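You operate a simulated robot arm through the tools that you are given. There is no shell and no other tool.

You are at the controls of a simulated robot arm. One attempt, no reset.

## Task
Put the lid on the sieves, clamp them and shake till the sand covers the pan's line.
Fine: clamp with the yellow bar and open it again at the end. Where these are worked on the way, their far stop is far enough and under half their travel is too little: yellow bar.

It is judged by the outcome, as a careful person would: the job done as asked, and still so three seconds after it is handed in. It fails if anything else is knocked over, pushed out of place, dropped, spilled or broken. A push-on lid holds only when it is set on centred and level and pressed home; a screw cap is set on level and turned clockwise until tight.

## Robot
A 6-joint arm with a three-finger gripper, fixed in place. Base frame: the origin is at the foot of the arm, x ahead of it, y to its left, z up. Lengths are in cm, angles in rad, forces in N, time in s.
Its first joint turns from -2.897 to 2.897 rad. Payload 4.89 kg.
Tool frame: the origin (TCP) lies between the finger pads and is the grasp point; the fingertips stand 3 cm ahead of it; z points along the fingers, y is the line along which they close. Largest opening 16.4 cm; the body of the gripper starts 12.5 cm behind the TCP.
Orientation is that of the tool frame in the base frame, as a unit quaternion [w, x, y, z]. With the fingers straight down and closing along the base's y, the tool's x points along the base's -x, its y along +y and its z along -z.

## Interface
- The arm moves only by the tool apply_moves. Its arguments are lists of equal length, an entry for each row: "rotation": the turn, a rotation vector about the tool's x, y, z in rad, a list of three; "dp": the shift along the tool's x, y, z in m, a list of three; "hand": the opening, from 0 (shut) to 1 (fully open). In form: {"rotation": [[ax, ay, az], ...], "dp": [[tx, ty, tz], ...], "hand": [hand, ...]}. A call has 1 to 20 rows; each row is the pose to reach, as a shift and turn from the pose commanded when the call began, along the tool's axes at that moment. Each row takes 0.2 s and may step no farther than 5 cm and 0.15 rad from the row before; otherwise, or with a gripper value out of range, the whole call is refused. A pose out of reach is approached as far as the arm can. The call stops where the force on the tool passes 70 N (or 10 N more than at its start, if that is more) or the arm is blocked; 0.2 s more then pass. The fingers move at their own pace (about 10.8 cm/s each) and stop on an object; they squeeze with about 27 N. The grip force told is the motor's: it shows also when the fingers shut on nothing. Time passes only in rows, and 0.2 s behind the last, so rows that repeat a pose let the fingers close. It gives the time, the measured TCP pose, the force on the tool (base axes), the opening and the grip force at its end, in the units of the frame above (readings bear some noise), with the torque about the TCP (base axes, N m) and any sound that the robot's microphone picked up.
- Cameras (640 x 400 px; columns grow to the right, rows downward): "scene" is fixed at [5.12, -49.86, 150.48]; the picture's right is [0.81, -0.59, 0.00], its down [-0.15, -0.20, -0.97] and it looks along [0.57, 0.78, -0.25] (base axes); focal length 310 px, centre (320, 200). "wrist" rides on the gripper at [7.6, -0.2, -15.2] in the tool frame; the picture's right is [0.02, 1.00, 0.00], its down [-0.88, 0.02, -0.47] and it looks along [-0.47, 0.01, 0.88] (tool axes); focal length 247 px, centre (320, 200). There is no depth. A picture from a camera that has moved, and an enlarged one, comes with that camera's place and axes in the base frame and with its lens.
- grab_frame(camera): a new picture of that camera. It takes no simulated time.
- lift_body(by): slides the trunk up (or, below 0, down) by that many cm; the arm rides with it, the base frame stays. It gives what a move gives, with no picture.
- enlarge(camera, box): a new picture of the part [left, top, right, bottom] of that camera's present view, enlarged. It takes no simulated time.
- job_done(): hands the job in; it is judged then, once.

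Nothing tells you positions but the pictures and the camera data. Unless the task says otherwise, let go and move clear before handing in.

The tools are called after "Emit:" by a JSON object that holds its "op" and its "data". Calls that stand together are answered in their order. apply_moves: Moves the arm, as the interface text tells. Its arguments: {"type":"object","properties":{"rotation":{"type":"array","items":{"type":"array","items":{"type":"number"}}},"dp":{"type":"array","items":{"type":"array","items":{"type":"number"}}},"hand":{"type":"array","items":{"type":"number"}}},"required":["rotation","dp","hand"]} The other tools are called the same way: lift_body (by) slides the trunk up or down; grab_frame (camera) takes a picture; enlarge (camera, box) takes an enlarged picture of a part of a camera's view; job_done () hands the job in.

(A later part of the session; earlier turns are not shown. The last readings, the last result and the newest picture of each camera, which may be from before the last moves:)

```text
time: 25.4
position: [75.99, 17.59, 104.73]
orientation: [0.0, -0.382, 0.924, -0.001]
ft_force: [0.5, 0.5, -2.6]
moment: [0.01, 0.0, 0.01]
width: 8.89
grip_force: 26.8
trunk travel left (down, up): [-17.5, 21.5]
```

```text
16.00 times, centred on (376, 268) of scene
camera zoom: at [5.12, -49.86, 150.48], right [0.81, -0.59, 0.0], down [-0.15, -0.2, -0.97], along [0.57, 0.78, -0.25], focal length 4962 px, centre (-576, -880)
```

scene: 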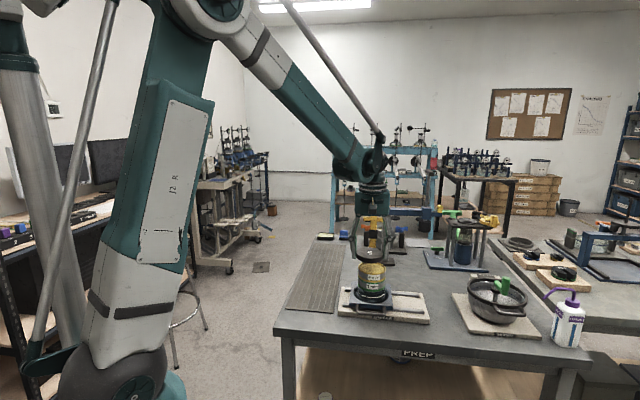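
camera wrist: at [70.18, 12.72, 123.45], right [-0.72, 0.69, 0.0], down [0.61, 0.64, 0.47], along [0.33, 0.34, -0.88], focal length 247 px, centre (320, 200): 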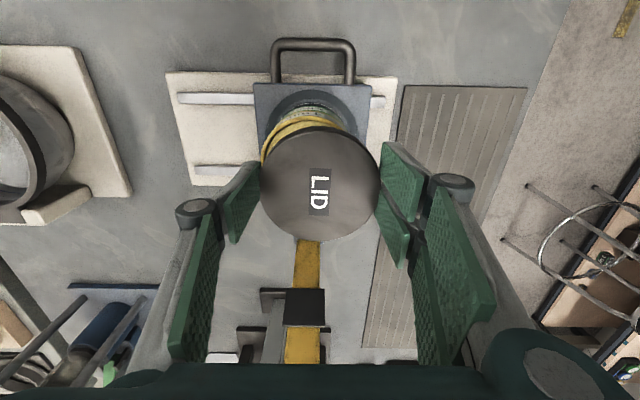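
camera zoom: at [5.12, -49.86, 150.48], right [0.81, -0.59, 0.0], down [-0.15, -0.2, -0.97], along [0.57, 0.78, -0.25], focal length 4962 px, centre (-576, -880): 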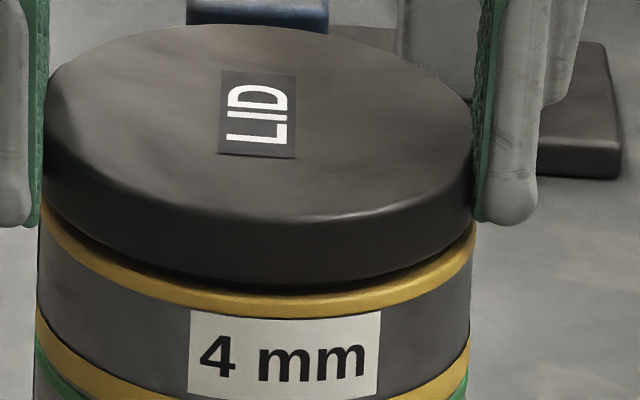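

Emit:
{"op": "apply_moves", "data": {"rotation": [[0, 0, 0], [0, 0, 0], [0, 0, 0]], "dp": [[0, -0.0003, 0.001], [0, -0.0003, 0.003], [0, -0.0003, 0.003]], "hand": [0.2, 0.2, 0.2]}}

Emit:
{"op": "enlarge", "data": {"camera": "wrist", "box": [260, 95, 380, 170]}}

Emit:
{"op": "enlarge", "data": {"camera": "scene", "box": [356, 255, 396, 280]}}

```text
time: 26.2
position: [76.11, 17.48, 104.49]
orientation: [0.0, -0.382, 0.924, 0.001]
ft_force: [-0.4, -0.2, -1.9]
moment: [-0.02, -0.02, -0.01]
width: 8.88
grip_force: 27.3
trunk travel left (down, up): [-17.5, 21.5]
```

```text
5.33 times, centred on (320, 132) of wrist
camera zoom: at [70.83, 11.94, 119.76], right [-0.72, 0.69, 0.0], down [0.61, 0.64, 0.47], along [0.33, 0.34, -0.88], focal length 1317 px, centre (320, 560)
```

zoom: 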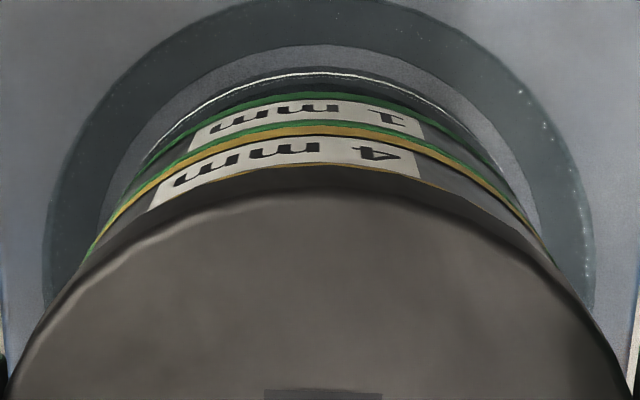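

```text
16.00 times, centred on (376, 268) of scene
camera zoom: at [5.12, -49.86, 150.48], right [0.81, -0.59, 0.0], down [-0.15, -0.2, -0.97], along [0.57, 0.78, -0.25], focal length 4962 px, centre (-576, -880)
```

zoom: 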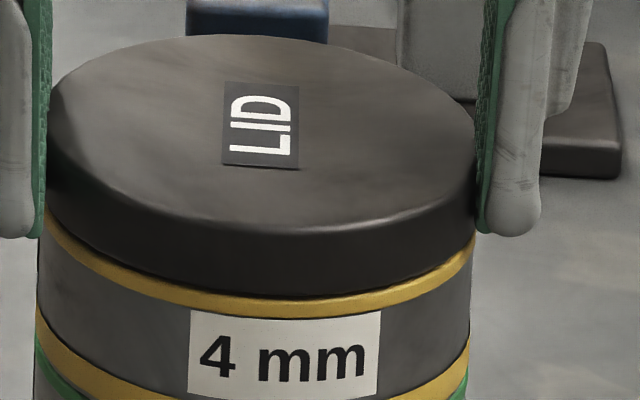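

Emit:
{"op": "apply_moves", "data": {"rotation": [[0, 0, 0], [0, 0, 0], [0, 0, 0]], "dp": [[0, 0.0006, 0.0], [0, 0.0006, 0.002], [0, 0.0006, 0.002]], "hand": [0.2, 0.2, 0.2]}}

Emit:
{"op": "enlarge", "data": {"camera": "scene", "box": [356, 255, 396, 280]}}

```text
time: 27.0
position: [76.13, 17.58, 104.21]
orientation: [-0.001, -0.382, 0.924, -0.001]
ft_force: [2.5, 2.4, 11.5]
moment: [-0.04, -0.24, -0.06]
width: 8.91
grip_force: 26.5
trunk travel left (down, up): [-17.5, 21.5]
```

```text
16.00 times, centred on (376, 268) of scene
camera zoom: at [5.12, -49.86, 150.48], right [0.81, -0.59, 0.0], down [-0.15, -0.2, -0.97], along [0.57, 0.78, -0.25], focal length 4962 px, centre (-576, -880)
```

zoom: 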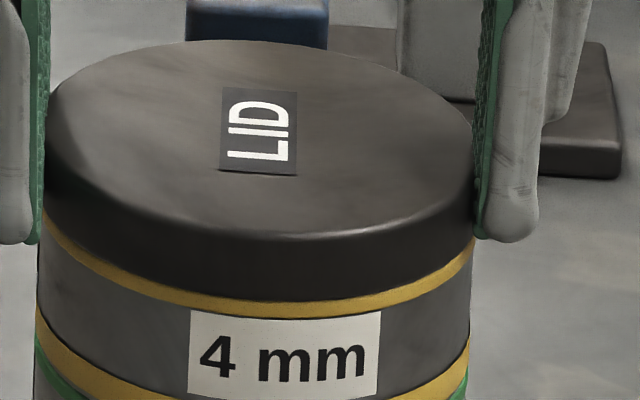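

Light contact: the lid is sitting on the rim, level and centred. I'll release, rise, and check from above before pressing it home with closed fingers.

Emit:
{"op": "apply_moves", "data": {"rotation": [[0, 0, 0], [0, 0, 0], [0, 0, 0], [0, 0, 0], [0, 0, 0], [0, 0, 0], [0, 0, 0], [0, 0, 0]], "dp": [[0, 0, -0.0005], [0, 0, -0.0005], [0, 0, -0.0005], [0, 0, -0.02], [0, 0, -0.04], [0, 0, -0.06], [0, 0, -0.08], [0, 0, -0.08]], "hand": [0.62, 0.7, 0.75, 0.75, 0.75, 0.75, 0.75, 0.75]}}

Emit:
{"op": "grab_frame", "data": {"camera": "wrist"}}

Emit:
{"op": "enlarge", "data": {"camera": "scene", "box": [350, 245, 400, 280]}}

```text
time: 28.8
position: [76.02, 17.51, 112.27]
orientation: [0.0, -0.382, 0.924, 0.0]
ft_force: [-0.7, -0.1, 0.5]
moment: [0.01, -0.02, -0.01]
width: 12.29
grip_force: 0.0
trunk travel left (down, up): [-17.5, 21.5]
```

```text
taken
camera wrist: at [70.66, 12.03, 127.66], right [-0.72, 0.69, 0.0], down [0.61, 0.64, 0.47], along [0.33, 0.34, -0.88], focal length 247 px, centre (320, 200)
```

wrist: 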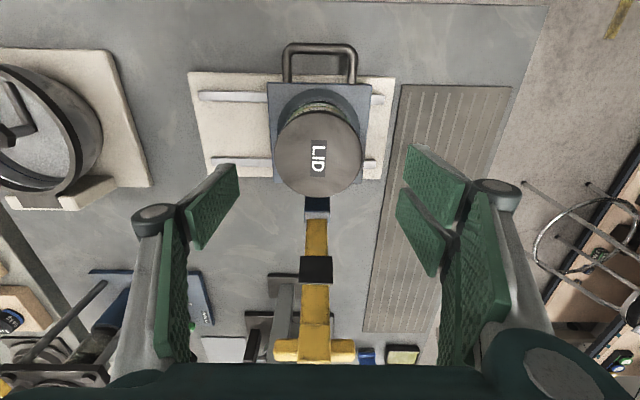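

```text
11.43 times, centred on (375, 262) of scene
camera zoom: at [5.12, -49.86, 150.48], right [0.81, -0.59, 0.0], down [-0.15, -0.2, -0.97], along [0.57, 0.78, -0.25], focal length 3544 px, centre (-309, -514)
```

zoom: 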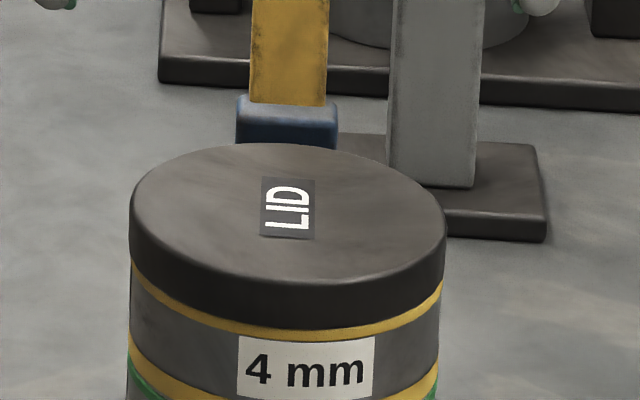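

The lid sits flush and level. I'll close the fingers, centre them over the lid, and press it home.

Emit:
{"op": "apply_moves", "data": {"rotation": [[0, 0, 0], [0, 0, 0], [0, 0, 0], [0, 0, 0], [0, 0, 0], [0, 0, 0], [0, 0, 0]], "dp": [[-0.004, 0, 0], [-0.004, 0, 0], [-0.004, 0, 0], [-0.004, 0, 0.02], [-0.004, 0, 0.04], [-0.004, 0, 0.055], [-0.004, 0, 0.055]], "hand": [0.5, 0.2, 0, 0, 0, 0, 0]}}

Emit:
{"op": "grab_frame", "data": {"camera": "wrist"}}

Emit:
{"op": "enlarge", "data": {"camera": "scene", "box": [350, 245, 400, 280]}}

```text
time: 30.4
position: [76.3, 17.98, 106.91]
orientation: [0.0, -0.382, 0.924, 0.001]
ft_force: [0.4, 0.4, -0.4]
moment: [-0.05, 0.04, 0.0]
width: 0.01
grip_force: 27.0
trunk travel left (down, up): [-17.5, 21.5]
```

```text
taken
camera wrist: at [70.97, 12.47, 122.19], right [-0.72, 0.69, 0.0], down [0.61, 0.64, 0.47], along [0.33, 0.34, -0.88], focal length 247 px, centre (320, 200)
```

wrist: 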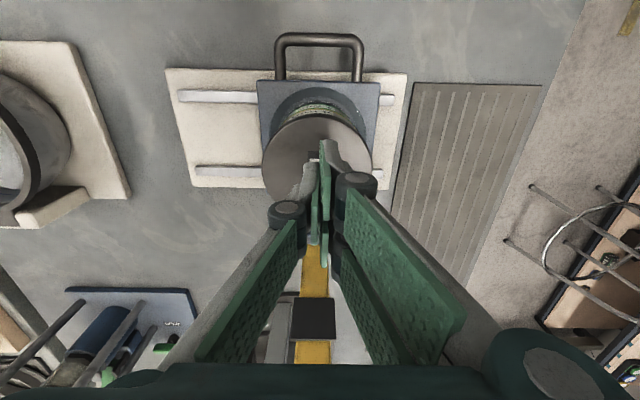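

```text
11.43 times, centred on (375, 262) of scene
camera zoom: at [5.12, -49.86, 150.48], right [0.81, -0.59, 0.0], down [-0.15, -0.2, -0.97], along [0.57, 0.78, -0.25], focal length 3544 px, centre (-309, -514)
```

zoom: 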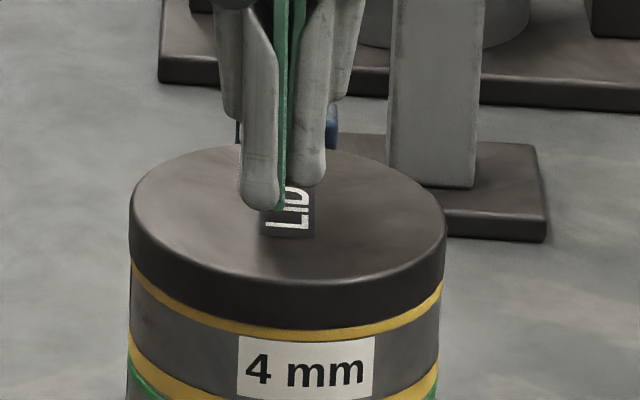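

Centred within 2 mm. I'll nudge −y slightly and press down gradually.

Emit:
{"op": "apply_moves", "data": {"rotation": [[0, 0, 0], [0, 0, 0], [0, 0, 0], [0, 0, 0]], "dp": [[0, -0.002, 0.002], [0, -0.002, 0.004], [0, -0.002, 0.006], [0, -0.002, 0.007]], "hand": [0, 0, 0, 0]}}

```text
time: 31.4
position: [76.46, 17.58, 106.16]
orientation: [0.001, -0.382, 0.924, 0.0]
ft_force: [0.2, 0.0, -0.1]
moment: [0.0, 0.02, 0.0]
width: 0.0
grip_force: 27.4
trunk travel left (down, up): [-17.5, 21.5]
```

Emit:
{"op": "apply_moves", "data": {"rotation": [[0, 0, 0], [0, 0, 0], [0, 0, 0], [0, 0, 0]], "dp": [[0, 0, 0.001], [0, 0, 0.002], [0, 0, 0.003], [0, 0, 0.004]], "hand": [0, 0, 0, 0]}}

```text
time: 32.4
position: [76.45, 17.67, 105.7]
orientation: [0.0, -0.383, 0.924, 0.0]
ft_force: [-0.1, -0.3, 0.0]
moment: [0.02, -0.02, -0.02]
width: 0.01
grip_force: 27.3
trunk travel left (down, up): [-17.5, 21.5]
```

Emit:
{"op": "enlarge", "data": {"camera": "scene", "box": [350, 245, 400, 280]}}

Emit:
{"op": "apply_moves", "data": {"rotation": [[0, 0, 0], [0, 0, 0], [0, 0, 0], [0, 0, 0]], "dp": [[0, 0, 0.001], [0, 0, 0.002], [0, 0, 0.003], [0, 0, 0.003]], "hand": [0, 0, 0, 0]}}

```text
11.43 times, centred on (375, 262) of scene
camera zoom: at [5.12, -49.86, 150.48], right [0.81, -0.59, 0.0], down [-0.15, -0.2, -0.97], along [0.57, 0.78, -0.25], focal length 3544 px, centre (-309, -514)
```

zoom: 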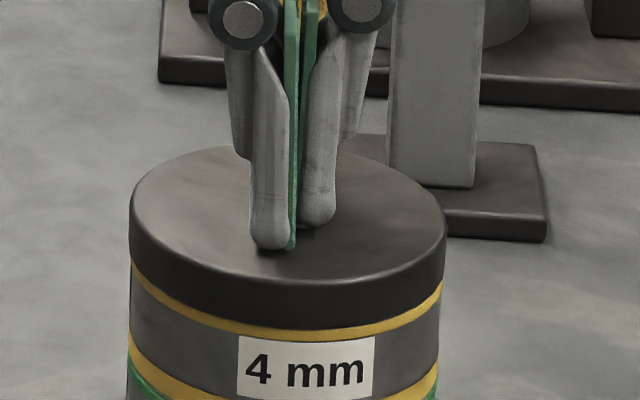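

```text
time: 33.4
position: [76.41, 17.73, 105.39]
orientation: [0.001, -0.382, 0.924, -0.001]
ft_force: [4.1, -2.2, 19.2]
moment: [-0.08, -0.09, 0.0]
width: 0.6
grip_force: 27.5
trunk travel left (down, up): [-17.5, 21.5]
```

Contact at about 19 N. I'll press harder.

Emit:
{"op": "apply_moves", "data": {"rotation": [[0, 0, 0], [0, 0, 0], [0, 0, 0]], "dp": [[0, 0, 0.001], [0, 0, 0.002], [0, 0, 0.002]], "hand": [0, 0, 0]}}

Emit:
{"op": "enlarge", "data": {"camera": "scene", "box": [350, 245, 400, 280]}}

```text
time: 34.2
position: [76.46, 17.66, 105.41]
orientation: [0.001, -0.382, 0.924, 0.001]
ft_force: [8.9, -2.8, 47.3]
moment: [-0.09, -0.17, -0.02]
width: 0.56
grip_force: 26.7
trunk travel left (down, up): [-17.5, 21.5]
```

```text
11.43 times, centred on (375, 262) of scene
camera zoom: at [5.12, -49.86, 150.48], right [0.81, -0.59, 0.0], down [-0.15, -0.2, -0.97], along [0.57, 0.78, -0.25], focal length 3544 px, centre (-309, -514)
```

zoom: 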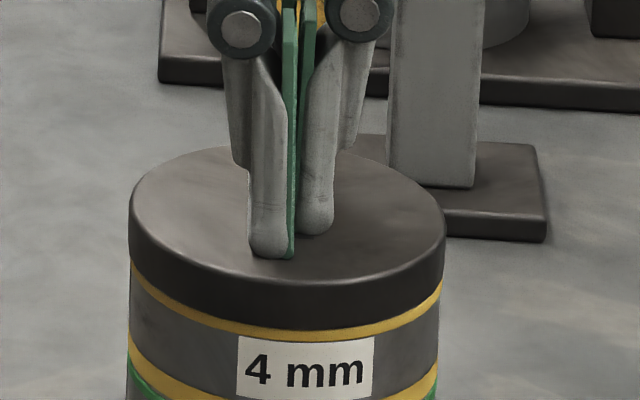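

Emit:
{"op": "apply_moves", "data": {"rotation": [[0, 0, 0], [0, 0, 0], [0, 0, 0]], "dp": [[0, 0, 0.0007], [0, 0, 0.0012], [0, 0, 0.0012]], "hand": [0, 0, 0]}}

Emit:
{"op": "enlarge", "data": {"camera": "scene", "box": [350, 255, 400, 290]}}

```text
time: 34.8
position: [76.46, 17.67, 105.43]
orientation: [0.001, -0.383, 0.924, -0.001]
ft_force: [-2.7, -4.3, 42.8]
moment: [-0.15, 0.24, 0.1]
width: 0.6
grip_force: 26.9
trunk travel left (down, up): [-17.5, 21.5]
stopped in row 3: the force on the tool passed its limit at 73 N (the readings are from after the stop); the commanded pose is now the measured one
```

```text
11.43 times, centred on (375, 272) of scene
camera zoom: at [5.12, -49.86, 150.48], right [0.81, -0.59, 0.0], down [-0.15, -0.2, -0.97], along [0.57, 0.78, -0.25], focal length 3544 px, centre (-309, -629)
```

zoom: 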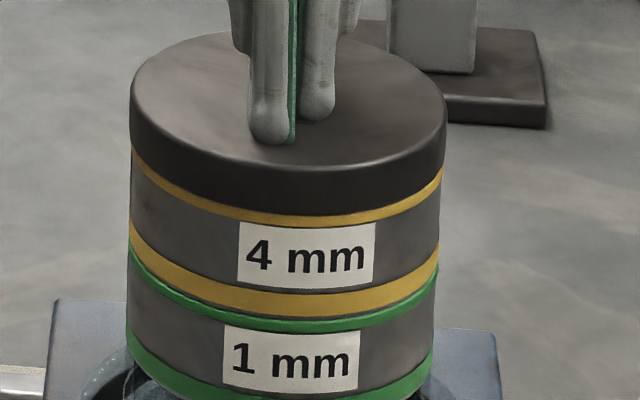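

Pressed to 73 N with no further movement, so the lid is home. I'll lift off and look at the lid and the clamp bar.

Emit:
{"op": "apply_moves", "data": {"rotation": [[0, 0, 0], [0, 0, 0], [0, 0, 0], [0, 0, 0], [0, 0, 0], [0, 0, 0], [0, 0, 0], [0, 0, 0]], "dp": [[0, 0, -0.01], [0, 0, -0.04], [0, 0, -0.08], [0, 0, -0.12], [0, 0, -0.16], [0.03, 0, -0.19], [0.07, 0, -0.2], [0.07, 0, -0.2]], "hand": [0, 0, 0, 0, 0, 0, 0, 0]}}

Emit:
{"op": "grab_frame", "data": {"camera": "wrist"}}

Emit:
{"op": "enlarge", "data": {"camera": "scene", "box": [330, 200, 430, 330]}}

Emit:
{"op": "enlarge", "data": {"camera": "scene", "box": [350, 255, 400, 290]}}

```text
time: 36.6
position: [71.29, 12.8, 125.41]
orientation: [0.001, -0.382, 0.924, 0.0]
ft_force: [-1.5, -0.5, 0.6]
moment: [0.11, -0.19, 0.03]
width: 0.03
grip_force: 26.5
trunk travel left (down, up): [-17.5, 21.5]
```

```text
taken
camera wrist: at [65.99, 7.27, 140.67], right [-0.72, 0.69, 0.0], down [0.61, 0.64, 0.47], along [0.33, 0.34, -0.88], focal length 247 px, centre (320, 200)
```

wrist: 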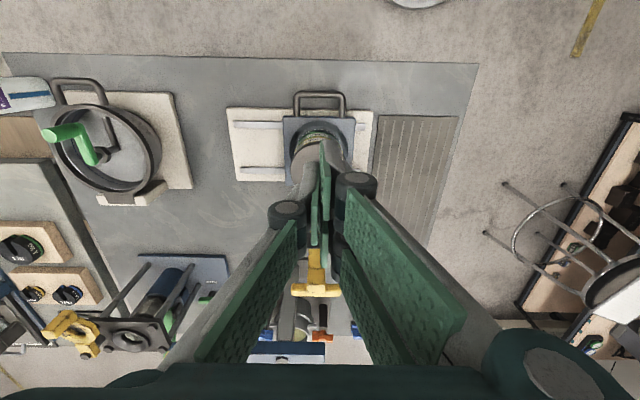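

```text
3.08 times, centred on (380, 265) of scene
camera zoom: at [5.12, -49.86, 150.48], right [0.81, -0.59, 0.0], down [-0.15, -0.2, -0.97], along [0.57, 0.78, -0.25], focal length 954 px, centre (135, 0)
```

zoom: 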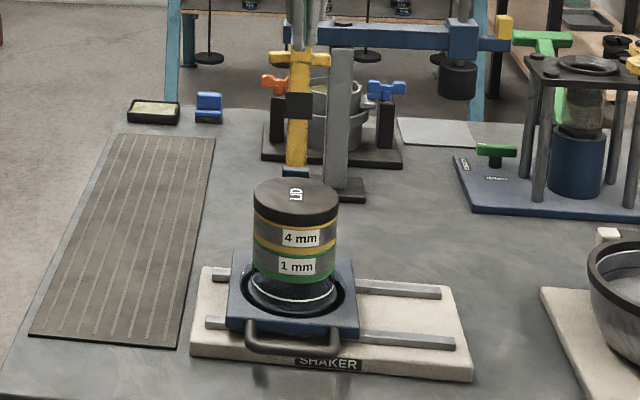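

```text
11.43 times, centred on (375, 272) of scene
camera zoom: at [5.12, -49.86, 150.48], right [0.81, -0.59, 0.0], down [-0.15, -0.2, -0.97], along [0.57, 0.78, -0.25], focal length 3544 px, centre (-309, -629)
```

zoom: 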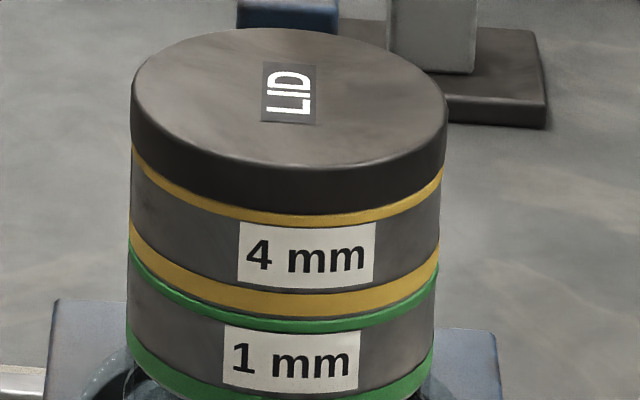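

The yellow rim strip seems slightly thicker now than while I was pressing. I'll check the seam closely to see whether the lid stayed down.

Emit:
{"op": "enlarge", "data": {"camera": "scene", "box": [356, 255, 396, 280]}}

Emit:
{"op": "enlarge", "data": {"camera": "scene", "box": [358, 262, 390, 282]}}

```text
16.00 times, centred on (376, 268) of scene
camera zoom: at [5.12, -49.86, 150.48], right [0.81, -0.59, 0.0], down [-0.15, -0.2, -0.97], along [0.57, 0.78, -0.25], focal length 4962 px, centre (-576, -880)
```

zoom: 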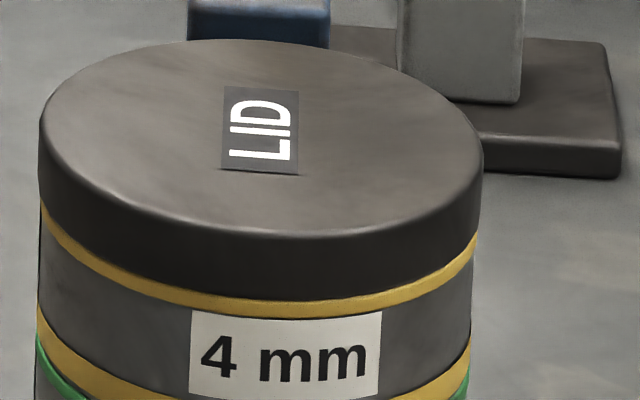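

```text
16.00 times, centred on (374, 272) of scene
camera zoom: at [5.12, -49.86, 150.48], right [0.81, -0.59, 0.0], down [-0.15, -0.2, -0.97], along [0.57, 0.78, -0.25], focal length 4962 px, centre (-544, -952)
```

zoom: 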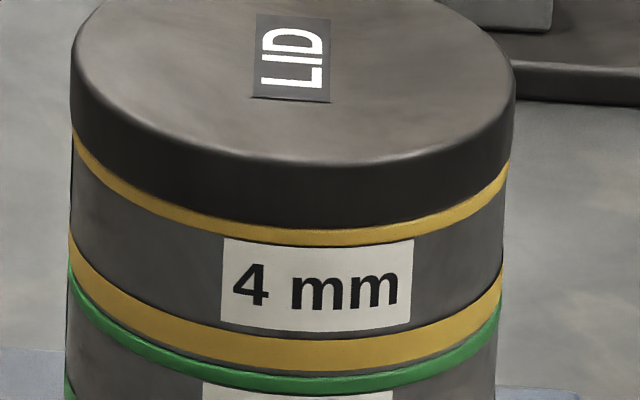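

I'll open the fingers for an unobstructed wrist view of the lid and clamp to get accurate positions.

Emit:
{"op": "apply_moves", "data": {"rotation": [[0, 0, 0], [0, 0, 0], [0, 0, 0], [0, 0, 0], [0, 0, 0]], "dp": [[0, 0, 0], [0, 0, 0], [0, 0, 0], [0, 0, 0], [0, 0, 0]], "hand": [0.3, 0.6, 1, 1, 1]}}

Emit:
{"op": "grab_frame", "data": {"camera": "wrist"}}

Emit:
{"op": "enlarge", "data": {"camera": "wrist", "box": [250, 80, 390, 200]}}

Emit:
{"op": "enlarge", "data": {"camera": "wrist", "box": [250, 170, 390, 310]}}

```text
time: 37.8
position: [71.42, 12.78, 125.29]
orientation: [0.001, -0.382, 0.924, 0.002]
ft_force: [-0.3, 0.5, -0.8]
moment: [-0.02, -0.01, -0.02]
width: 16.37
grip_force: 0.1
trunk travel left (down, up): [-17.5, 21.5]
```

```text
taken
camera wrist: at [66.11, 7.33, 140.61], right [-0.72, 0.69, 0.0], down [0.61, 0.64, 0.47], along [0.33, 0.34, -0.88], focal length 247 px, centre (320, 200)
```

wrist: 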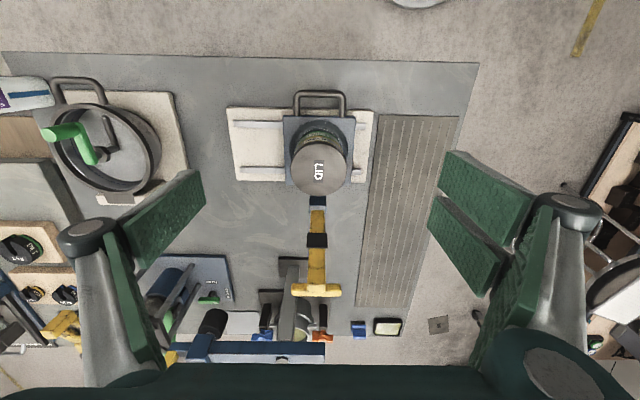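

```text
3.33 times, centred on (320, 140) of wrist
camera zoom: at [66.11, 7.33, 140.61], right [-0.72, 0.69, 0.0], down [0.61, 0.64, 0.47], along [0.33, 0.34, -0.88], focal length 823 px, centre (320, 400)
```

zoom: 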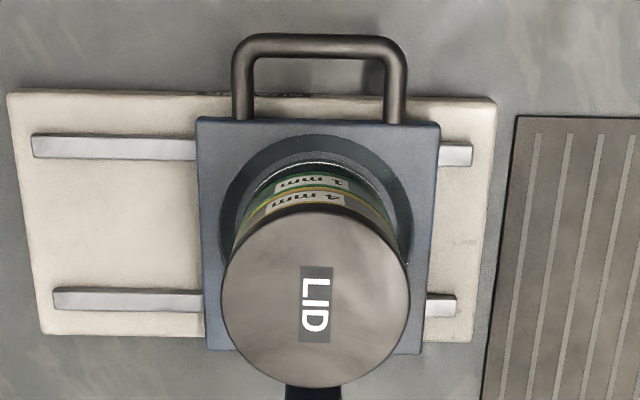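

```text
2.86 times, centred on (320, 240) of wrist
camera zoom: at [66.11, 7.33, 140.61], right [-0.72, 0.69, 0.0], down [0.61, 0.64, 0.47], along [0.33, 0.34, -0.88], focal length 706 px, centre (320, 86)
```

zoom: 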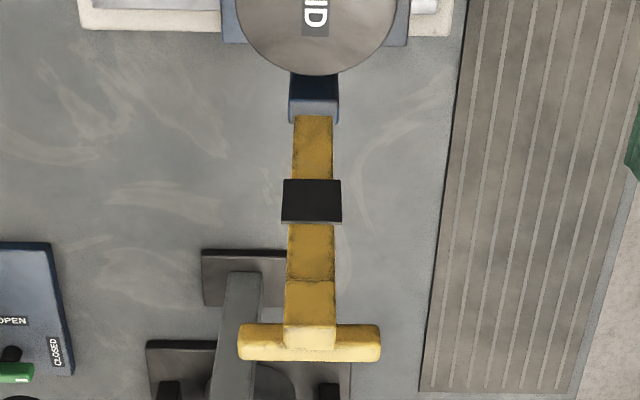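

The lid centre is at about (76.6, 18.0), so my first press was on-centre. I'll press once more and watch the contact height to make sure it did not spring back.

Emit:
{"op": "apply_moves", "data": {"rotation": [[0, 0, 0], [0, 0, 0], [0, 0, 0], [0, 0, 0], [0, 0, 0], [0, 0, 0], [0, 0, 0], [0, 0, 0], [0, 0, 0], [0, 0, 0]], "dp": [[-0.02, 0, 0], [-0.05, 0, 0.02], [-0.0737, -0.001, 0.05], [-0.0737, -0.001, 0.09], [-0.0737, -0.001, 0.13], [-0.0737, -0.001, 0.17], [-0.0737, -0.001, 0.188], [-0.0737, -0.001, 0.193], [-0.0737, -0.001, 0.195], [-0.0737, -0.001, 0.195]], "hand": [0.5, 0.2, 0, 0, 0, 0, 0, 0, 0, 0]}}

Emit:
{"op": "enlarge", "data": {"camera": "scene", "box": [356, 255, 396, 280]}}

```text
time: 40.0
position: [76.96, 17.84, 105.87]
orientation: [0.0, -0.383, 0.924, 0.0]
ft_force: [-0.2, -0.2, 1.4]
moment: [0.01, -0.02, -0.01]
width: 0.0
grip_force: 27.0
trunk travel left (down, up): [-17.5, 21.5]
```

```text
16.00 times, centred on (376, 268) of scene
camera zoom: at [5.12, -49.86, 150.48], right [0.81, -0.59, 0.0], down [-0.15, -0.2, -0.97], along [0.57, 0.78, -0.25], focal length 4962 px, centre (-576, -880)
```

zoom: 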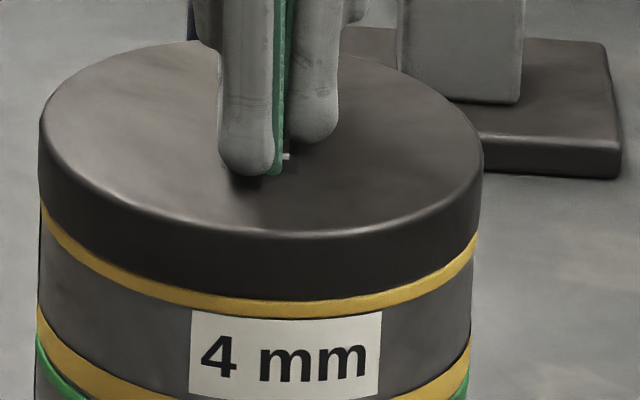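

Emit:
{"op": "apply_moves", "data": {"rotation": [[0, 0, 0], [0, 0, 0], [0, 0, 0]], "dp": [[0, 0, 0.001], [0, 0, 0.0025], [0, 0, 0.0025]], "hand": [0, 0, 0]}}

Emit:
{"op": "apply_moves", "data": {"rotation": [[0, 0, 0], [0, 0, 0]], "dp": [[0, 0, 0.001], [0, 0, 0.001]], "hand": [0, 0]}}

Emit:
{"op": "apply_moves", "data": {"rotation": [[0, 0, 0], [0, 0, 0]], "dp": [[0, 0, 0.001], [0, 0, 0.001]], "hand": [0, 0]}}

Emit:
{"op": "apply_moves", "data": {"rotation": [[0, 0, 0], [0, 0, 0]], "dp": [[0, 0, 0.001], [0, 0, 0.001]], "hand": [0, 0]}}

Emit:
{"op": "enlarge", "data": {"camera": "scene", "box": [356, 255, 396, 280]}}

```text
time: 40.8
position: [76.92, 17.79, 105.53]
orientation: [0.0, -0.383, 0.924, 0.001]
ft_force: [-0.2, 0.5, 0.3]
moment: [0.01, 0.05, 0.03]
width: 0.0
grip_force: 27.5
trunk travel left (down, up): [-17.5, 21.5]
```

```text
time: 41.4
position: [76.93, 17.81, 105.46]
orientation: [0.0, -0.383, 0.924, 0.0]
ft_force: [1.6, 1.1, 5.2]
moment: [-0.01, 0.0, 0.0]
width: 0.6
grip_force: 27.1
trunk travel left (down, up): [-17.5, 21.5]
```

```text
time: 42.0
position: [76.87, 17.82, 105.44]
orientation: [0.001, -0.382, 0.924, 0.0]
ft_force: [8.4, 0.9, 39.6]
moment: [0.01, -0.09, 0.0]
width: 0.61
grip_force: 27.4
trunk travel left (down, up): [-17.5, 21.5]
```

```text
time: 42.8
position: [76.85, 17.79, 105.41]
orientation: [0.001, -0.381, 0.924, -0.001]
ft_force: [-3.1, -4.2, 40.6]
moment: [-0.22, 0.27, 0.11]
width: 0.61
grip_force: 27.0
trunk travel left (down, up): [-17.5, 21.5]
stopped in row 2: the force on the tool passed its limit at 71 N (the readings are from after the stop); the commanded pose is now the measured one
```

```text
16.00 times, centred on (376, 268) of scene
camera zoom: at [5.12, -49.86, 150.48], right [0.81, -0.59, 0.0], down [-0.15, -0.2, -0.97], along [0.57, 0.78, -0.25], focal length 4962 px, centre (-576, -880)
```

zoom: 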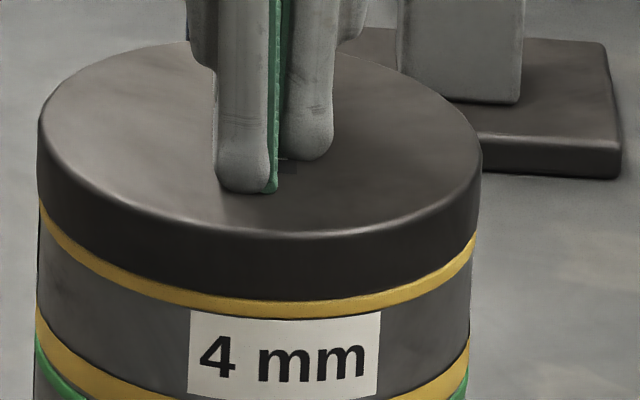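

Contact came at the same height as before and it is stiff, so the lid is firmly home. Next is the clamp bar, so I'll rise and open the fingers to measure its geometry from two vantage points.

Emit:
{"op": "apply_moves", "data": {"rotation": [[0, 0, 0], [0, 0, 0], [0, 0, 0], [0, 0, 0], [0, 0, 0], [0, 0, 0], [0, 0, 0], [0, 0, 0], [0, 0, 0], [0, 0, 0], [0, 0, 0]], "dp": [[0, 0, -0.01], [0, 0, -0.04], [0, 0, -0.08], [0, 0, -0.12], [0, 0, -0.16], [0, 0, -0.2], [-0.01, 0, -0.23], [-0.03, 0, -0.24], [-0.03, 0, -0.24], [-0.03, 0, -0.24], [-0.03, 0, -0.24]], "hand": [0, 0, 0, 0, 0, 0, 0.3, 0.6, 1, 1, 1]}}

Emit:
{"op": "grab_frame", "data": {"camera": "wrist"}}

Emit:
{"op": "enlarge", "data": {"camera": "wrist", "box": [260, 120, 380, 220]}}

Emit:
{"op": "enlarge", "data": {"camera": "scene", "box": [350, 205, 400, 270]}}

```text
time: 45.1
position: [79.16, 20.05, 129.16]
orientation: [0.002, -0.382, 0.924, 0.0]
ft_force: [-0.8, -0.1, -0.1]
moment: [-0.01, 0.01, -0.03]
width: 16.4
grip_force: 0.0
trunk travel left (down, up): [-17.5, 21.5]
```

```text
taken
camera wrist: at [73.82, 14.51, 144.39], right [-0.72, 0.69, 0.0], down [0.61, 0.64, 0.47], along [0.33, 0.34, -0.88], focal length 247 px, centre (320, 200)
```

wrist: 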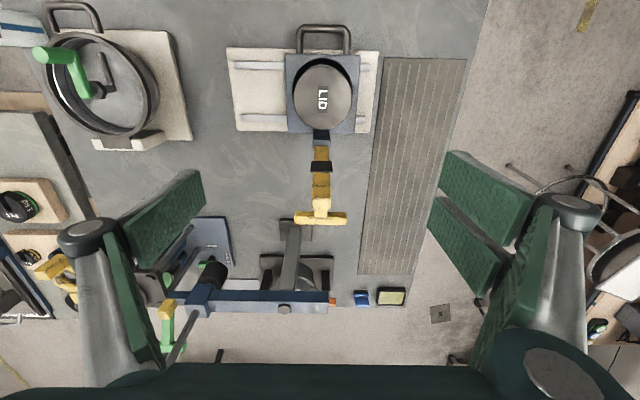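

```text
4.00 times, centred on (320, 170) of wrist
camera zoom: at [73.82, 14.51, 144.39], right [-0.72, 0.69, 0.0], down [0.61, 0.64, 0.47], along [0.33, 0.34, -0.88], focal length 988 px, centre (320, 320)
```

zoom: 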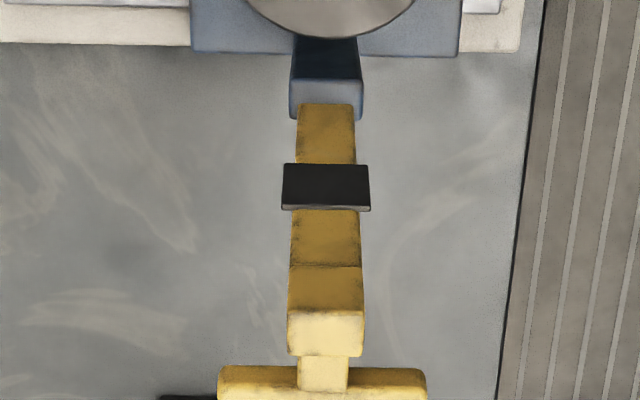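

```text
6.15 times, centred on (375, 238) of scene
camera zoom: at [5.12, -49.86, 150.48], right [0.81, -0.59, 0.0], down [-0.15, -0.2, -0.97], along [0.57, 0.78, -0.25], focal length 1908 px, centre (-18, -31)
```

zoom: 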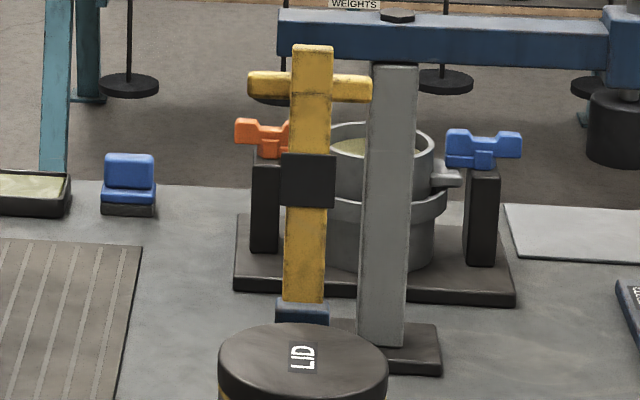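

The geometry is clear now: the bar is near-vertical on a rear hinge at about f 74.9, z 102.3, with a T-handle standing off its front at about z 113.7. I'll straddle the T crossbar's ends from above and check alignment before gripping.

Emit:
{"op": "apply_moves", "data": {"rotation": [[0, 0, 0], [0, 0, 0], [0, 0, 0], [0, 0, 0], [0, 0, 0], [0, 0, 0], [0, 0, 0], [0, 0, 0]], "dp": [[-0.03, 0.001, 0], [-0.06, 0.002, 0], [-0.09, 0.0024, 0], [-0.1185, 0.0024, 0], [-0.1185, 0.0024, 0.03], [-0.1185, 0.0024, 0.06], [-0.1185, 0.0024, 0.08], [-0.1185, 0.0024, 0.08]], "hand": [0.9, 0.8, 0.75, 0.75, 0.75, 0.75, 0.75, 0.75]}}

Emit:
{"op": "grab_frame", "data": {"camera": "wrist"}}

Emit:
{"op": "enlarge", "data": {"camera": "scene", "box": [340, 185, 420, 270]}}

```text
time: 47.0
position: [87.49, 28.53, 120.9]
orientation: [0.0, -0.382, 0.924, -0.001]
ft_force: [0.2, -0.1, -0.2]
moment: [0.01, 0.04, -0.01]
width: 12.29
grip_force: 0.0
trunk travel left (down, up): [-17.5, 21.5]
```

```text
taken
camera wrist: at [82.11, 22.94, 136.21], right [-0.72, 0.69, 0.0], down [0.61, 0.64, 0.47], along [0.33, 0.34, -0.88], focal length 247 px, centre (320, 200)
```

wrist: 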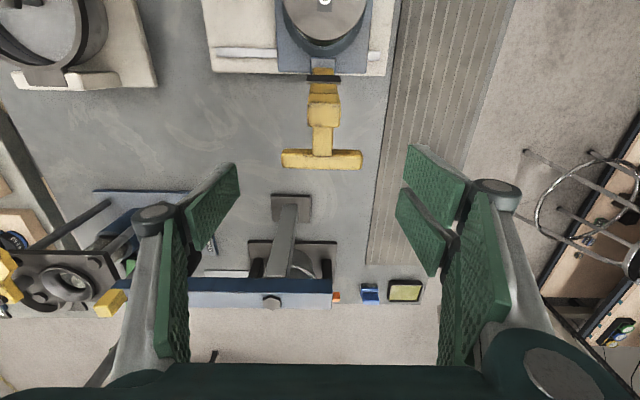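

```text
4.71 times, centred on (380, 228) of scene
camera zoom: at [5.12, -49.86, 150.48], right [0.81, -0.59, 0.0], down [-0.15, -0.2, -0.97], along [0.57, 0.78, -0.25], focal length 1460 px, centre (38, 71)
```

zoom: 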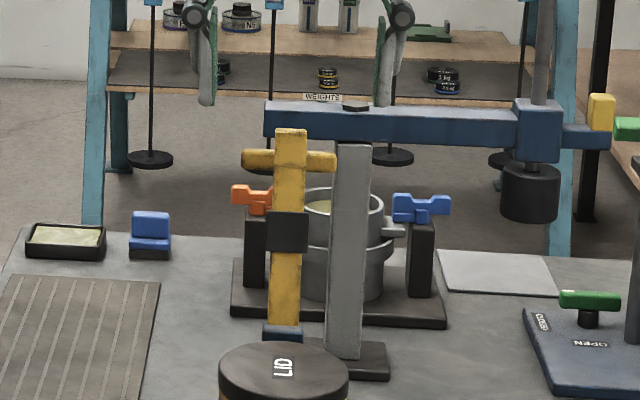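

Alignment matches within 2 mm. I'll descend to the crossbar level and close on its ends.

Emit:
{"op": "apply_moves", "data": {"rotation": [[0, 0, 0], [0, 0, 0], [0, 0, 0], [0, 0, 0], [0, 0, 0]], "dp": [[0, 0.002, 0.02], [0, 0.002, 0.045], [0, 0.002, 0.065], [0, 0.002, 0.075], [0, 0.002, 0.075]], "hand": [0.7, 0.7, 0.7, 0.7, 0.7]}}

Emit:
{"op": "grab_frame", "data": {"camera": "wrist"}}

Emit:
{"op": "enlarge", "data": {"camera": "scene", "box": [340, 185, 420, 270]}}

```text
time: 48.1
position: [87.12, 28.72, 113.51]
orientation: [0.002, -0.381, 0.925, 0.0]
ft_force: [0.4, 0.4, -0.4]
moment: [-0.02, 0.03, -0.01]
width: 11.48
grip_force: 0.0
trunk travel left (down, up): [-17.5, 21.5]
```

```text
taken
camera wrist: at [81.74, 23.3, 128.91], right [-0.72, 0.69, 0.0], down [0.61, 0.64, 0.47], along [0.33, 0.34, -0.88], focal length 247 px, centre (320, 200)
```

wrist: 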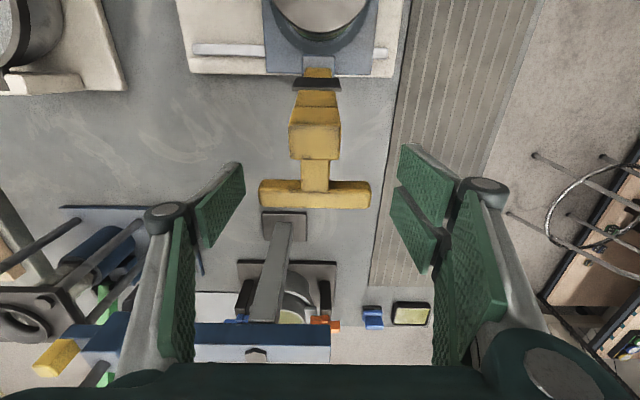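

```text
4.71 times, centred on (380, 228) of scene
camera zoom: at [5.12, -49.86, 150.48], right [0.81, -0.59, 0.0], down [-0.15, -0.2, -0.97], along [0.57, 0.78, -0.25], focal length 1460 px, centre (38, 71)
```

zoom: 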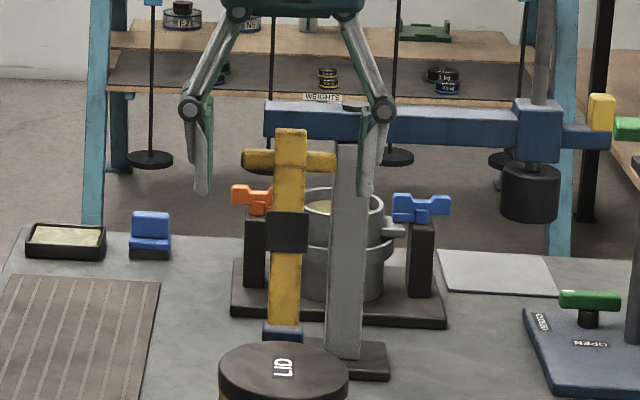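

Fore-aft and height match. I'll shift 3.5 mm laterally to centre, then close on the crossbar ends.

Emit:
{"op": "apply_moves", "data": {"rotation": [[0, 0, 0], [0, 0, 0], [0, 0, 0], [0, 0, 0], [0, 0, 0], [0, 0, 0]], "dp": [[0, -0.0035, 0], [0, -0.0035, 0], [0, -0.0035, 0], [0, -0.0035, 0], [0, -0.0035, 0], [0, -0.0035, 0]], "hand": [0.65, 0.6, 0.53, 0.47, 0.4, 0.3]}}

Emit:
{"op": "grab_frame", "data": {"camera": "wrist"}}

Emit:
{"op": "enlarge", "data": {"camera": "scene", "box": [340, 185, 420, 270]}}

```text
time: 49.5
position: [87.1, 28.49, 113.65]
orientation: [0.002, -0.382, 0.924, 0.0]
ft_force: [1.0, 0.4, 1.0]
moment: [0.07, 0.11, 0.08]
width: 7.45
grip_force: 44.8
trunk travel left (down, up): [-17.5, 21.5]
```

```text
taken
camera wrist: at [81.9, 23.0, 129.0], right [-0.72, 0.69, 0.0], down [0.61, 0.64, 0.47], along [0.33, 0.34, -0.88], focal length 247 px, centre (320, 200)
```

wrist: 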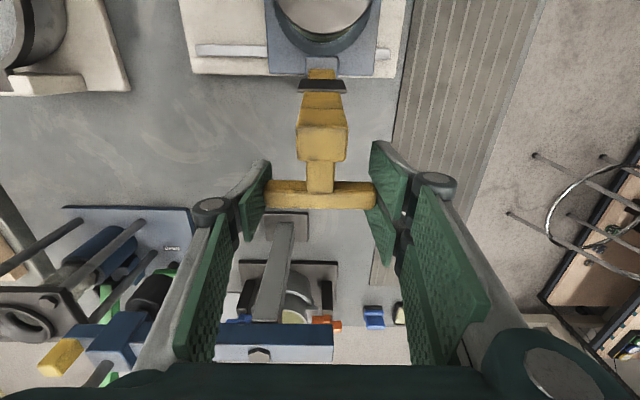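

```text
4.71 times, centred on (380, 228) of scene
camera zoom: at [5.12, -49.86, 150.48], right [0.81, -0.59, 0.0], down [-0.15, -0.2, -0.97], along [0.57, 0.78, -0.25], focal length 1460 px, centre (38, 71)
```

zoom: 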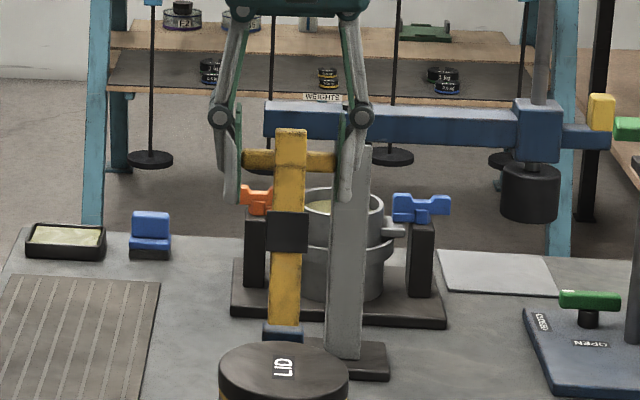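

The handle is gripped by its ends, so it can pivot in the fingers. I'll swing it along a short piece of arc and check the forces.

Emit:
{"op": "apply_moves", "data": {"rotation": [[0, 0, 0], [0, 0, 0], [0, 0, 0], [0, 0, 0], [0, 0, 0]], "dp": [[0.004, 0, -0.0023], [0.0084, 0, -0.0047], [0.0127, 0, -0.0067], [0.0169, 0, -0.0086], [0.0169, 0, -0.0086]], "hand": [0.3, 0.3, 0.3, 0.3, 0.3]}}

Emit:
{"op": "grab_frame", "data": {"camera": "wrist"}}

```text
time: 50.8
position: [86.07, 27.25, 114.52]
orientation: [0.002, -0.382, 0.924, 0.0]
ft_force: [13.3, 12.8, 22.7]
moment: [0.55, -0.46, 0.07]
width: 7.44
grip_force: 45.3
trunk travel left (down, up): [-17.5, 21.5]
```

```text
taken
camera wrist: at [80.78, 21.69, 129.83], right [-0.72, 0.69, 0.0], down [0.61, 0.64, 0.47], along [0.33, 0.34, -0.88], focal length 247 px, centre (320, 200)
```

wrist: 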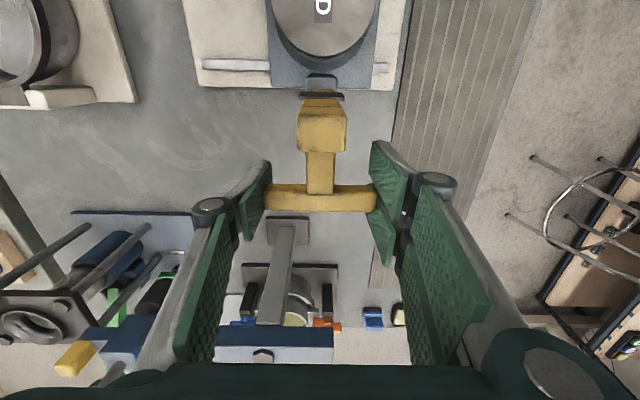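

The bar moves with the grip, but there is some outward radial force, so the true pivot differs slightly from my estimate. I'll ease the radius and measure.

Emit:
{"op": "apply_moves", "data": {"rotation": [[0, 0, 0], [0, 0, 0]], "dp": [[-0.0004, 0, -0.001], [-0.0006, 0, -0.0015]], "hand": [0.3, 0.3]}}

```text
time: 51.4
position: [86.19, 27.23, 114.45]
orientation: [0.0, -0.382, 0.924, -0.001]
ft_force: [-6.6, -5.6, -26.1]
moment: [0.17, -0.54, 0.55]
width: 7.44
grip_force: 44.7
trunk travel left (down, up): [-17.5, 21.5]
```

The force nulled about halfway, so the pivot is near f 74.4, z 102.55. I'll continue the arc with the corrected centre.

Emit:
{"op": "apply_moves", "data": {"rotation": [[0, 0, 0], [0, 0, 0], [0, 0, 0], [0, 0, 0], [0, 0, 0]], "dp": [[0.0065, 0, -0.002], [0.0131, 0, -0.0046], [0.0198, 0, -0.0067], [0.0266, 0, -0.0086], [0.0266, 0, -0.0086]], "hand": [0.3, 0.3, 0.3, 0.3, 0.3]}}

```text
time: 52.5
position: [84.21, 25.38, 115.64]
orientation: [0.001, -0.382, 0.924, 0.0]
ft_force: [8.9, 7.7, 22.7]
moment: [0.63, -0.55, 0.06]
width: 7.44
grip_force: 45.1
trunk travel left (down, up): [-17.5, 21.5]
```

Good, a small residual again. I'll refine the pivot to (74.2, 102.63) and carry on past vertical.

Emit:
{"op": "apply_moves", "data": {"rotation": [[0, 0, 0], [0, 0, 0], [0, 0, 0], [0, 0, 0], [0, 0, 0], [0, 0, 0]], "dp": [[0.0074, 0, -0.0024], [0.0149, 0, -0.0036], [0.0224, 0, -0.0044], [0.03, 0, -0.0049], [0.0375, 0, -0.0048], [0.0375, 0, -0.0048]], "hand": [0.3, 0.3, 0.3, 0.3, 0.3, 0.3]}}

Emit:
{"op": "grab_frame", "data": {"camera": "wrist"}}

Emit:
{"op": "enlarge", "data": {"camera": "scene", "box": [330, 185, 420, 300]}}

```text
time: 54.0
position: [81.9, 22.72, 116.12]
orientation: [0.0, -0.382, 0.924, -0.002]
ft_force: [6.2, 5.1, -14.3]
moment: [0.53, -0.83, -0.43]
width: 7.4
grip_force: 44.5
trunk travel left (down, up): [-17.5, 21.5]
```

```text
taken
camera wrist: at [76.46, 17.28, 131.39], right [-0.72, 0.69, 0.0], down [0.61, 0.64, 0.47], along [0.33, 0.34, -0.88], focal length 247 px, centre (320, 200)
```

wrist: 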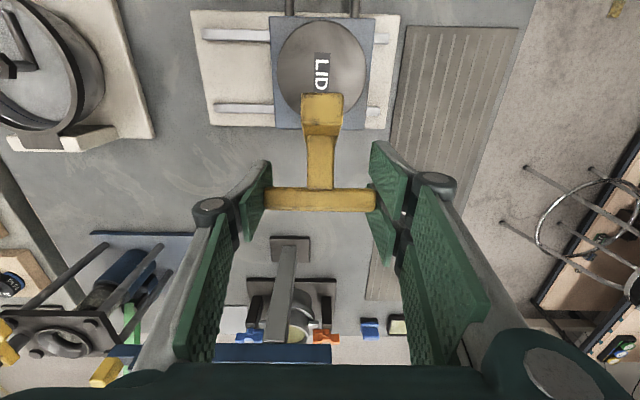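

```text
3.48 times, centred on (375, 242) of scene
camera zoom: at [5.12, -49.86, 150.48], right [0.81, -0.59, 0.0], down [-0.15, -0.2, -0.97], along [0.57, 0.78, -0.25], focal length 1079 px, centre (129, 52)
```

zoom: 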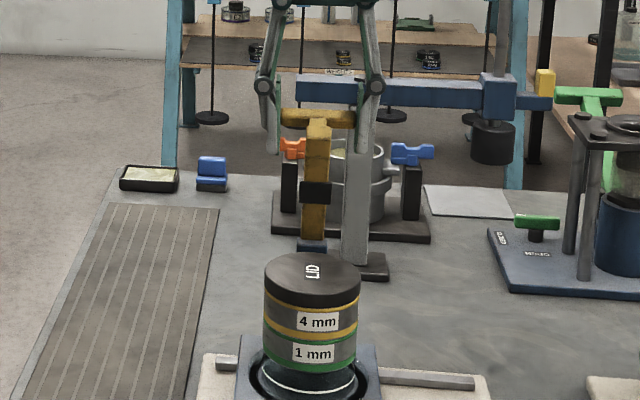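

The swing is going well; the bar is past vertical. Continuing the arc with a tiny centre correction.

Emit:
{"op": "apply_moves", "data": {"rotation": [[0, 0, 0], [0, 0, 0], [0, 0, 0], [0, 0, 0], [0, 0, 0], [0, 0, 0], [0, 0, 0]], "dp": [[0.0083, 0, 0.0009], [0.0165, 0, 0.0019], [0.0246, 0, 0.0035], [0.0326, 0, 0.0055], [0.0405, 0, 0.008], [0.0482, 0, 0.011], [0.0482, 0, 0.011]], "hand": [0.3, 0.3, 0.3, 0.3, 0.3, 0.3, 0.3]}}

```text
time: 55.5
position: [78.26, 19.3, 114.99]
orientation: [0.001, -0.382, 0.924, -0.001]
ft_force: [5.0, 5.2, 6.0]
moment: [0.97, -0.53, -0.28]
width: 7.42
grip_force: 45.5
trunk travel left (down, up): [-17.5, 21.5]
```

Emit:
{"op": "apply_moves", "data": {"rotation": [[0, 0, 0], [0, 0, 0], [0, 0, 0], [0, 0, 0], [0, 0, 0], [0, 0, 0], [0, 0, 0]], "dp": [[0.0075, 0, 0.0035], [0.0147, 0, 0.0074], [0.0217, 0, 0.0117], [0.0285, 0, 0.0165], [0.0349, 0, 0.0217], [0.041, 0, 0.0272], [0.041, 0, 0.0272]], "hand": [0.3, 0.3, 0.3, 0.3, 0.3, 0.3, 0.3]}}

Emit:
{"op": "grab_frame", "data": {"camera": "wrist"}}

Emit:
{"op": "enlarge", "data": {"camera": "scene", "box": [330, 195, 420, 310]}}

```text
time: 57.1
position: [75.43, 16.49, 112.17]
orientation: [0.002, -0.382, 0.924, 0.0]
ft_force: [6.8, 8.4, 1.8]
moment: [0.99, -0.76, -0.09]
width: 7.41
grip_force: 45.3
trunk travel left (down, up): [-17.5, 21.5]
```

```text
taken
camera wrist: at [70.09, 11.01, 127.43], right [-0.72, 0.69, 0.0], down [0.61, 0.64, 0.47], along [0.33, 0.34, -0.88], focal length 247 px, centre (320, 200)
```

wrist: 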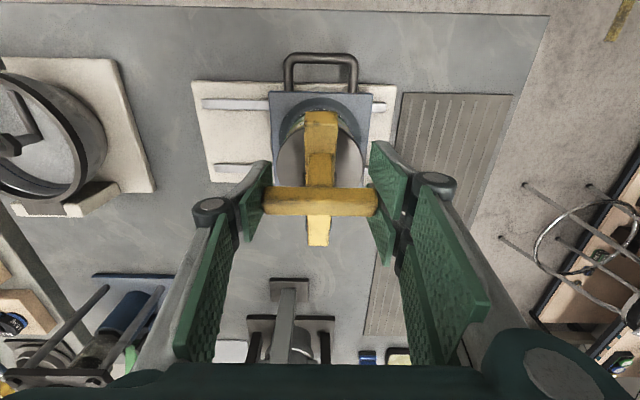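

```text
3.48 times, centred on (375, 252) of scene
camera zoom: at [5.12, -49.86, 150.48], right [0.81, -0.59, 0.0], down [-0.15, -0.2, -0.97], along [0.57, 0.78, -0.25], focal length 1079 px, centre (129, 17)
```

zoom: 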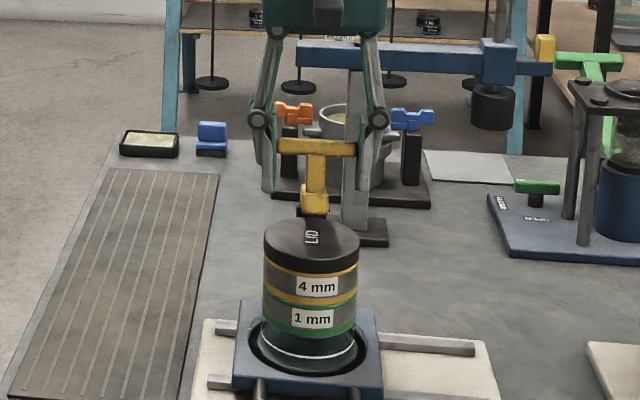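

Emit:
{"op": "apply_moves", "data": {"rotation": [[0, 0, 0], [0, 0, 0], [0, 0, 0], [0, 0, 0], [0, 0, 0]], "dp": [[0.005, 0, 0.005], [0.0097, 0, 0.0103], [0.0141, 0, 0.0159], [0.0182, 0, 0.0216], [0.0182, 0, 0.0216]], "hand": [0.3, 0.3, 0.3, 0.3, 0.3]}}

Emit:
{"op": "enlarge", "data": {"camera": "scene", "box": [340, 220, 410, 295]}}

```text
time: 58.4
position: [74.11, 15.33, 110.17]
orientation: [0.001, -0.382, 0.924, 0.0]
ft_force: [9.4, 7.4, 1.6]
moment: [0.75, -0.86, 0.03]
width: 7.4
grip_force: 44.8
trunk travel left (down, up): [-17.5, 21.5]
```

```text
5.33 times, centred on (375, 258) of scene
camera zoom: at [5.12, -49.86, 150.48], right [0.81, -0.59, 0.0], down [-0.15, -0.2, -0.97], along [0.57, 0.78, -0.25], focal length 1654 px, centre (27, -107)
```

zoom: 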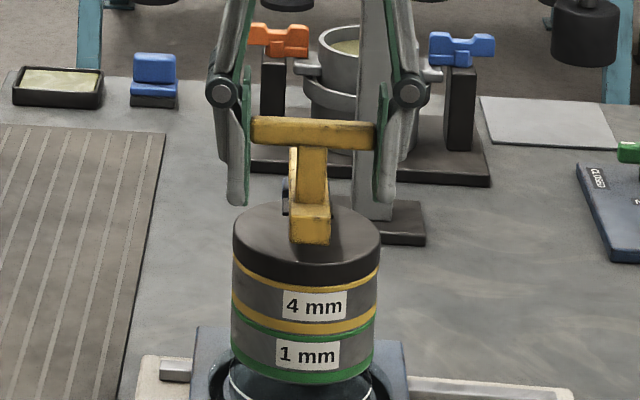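

Emit:
{"op": "apply_moves", "data": {"rotation": [[0, 0, 0], [0, 0, 0], [0, 0, 0]], "dp": [[0.0038, 0, 0.006], [0.0061, 0, 0.0101], [0.0061, 0, 0.0101]], "hand": [0.3, 0.3, 0.3]}}

Emit:
{"op": "enlarge", "data": {"camera": "scene", "box": [340, 220, 410, 295]}}

```text
time: 59.1
position: [73.69, 14.66, 109.07]
orientation: [0.0, -0.383, 0.924, -0.001]
ft_force: [5.8, 5.6, 0.3]
moment: [0.73, -0.58, 0.75]
width: 7.39
grip_force: 45.1
trunk travel left (down, up): [-17.5, 21.5]
```

```text
5.33 times, centred on (375, 258) of scene
camera zoom: at [5.12, -49.86, 150.48], right [0.81, -0.59, 0.0], down [-0.15, -0.2, -0.97], along [0.57, 0.78, -0.25], focal length 1654 px, centre (27, -107)
```

zoom: 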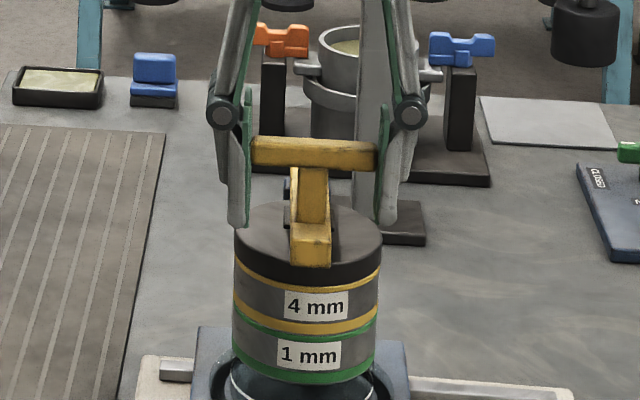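

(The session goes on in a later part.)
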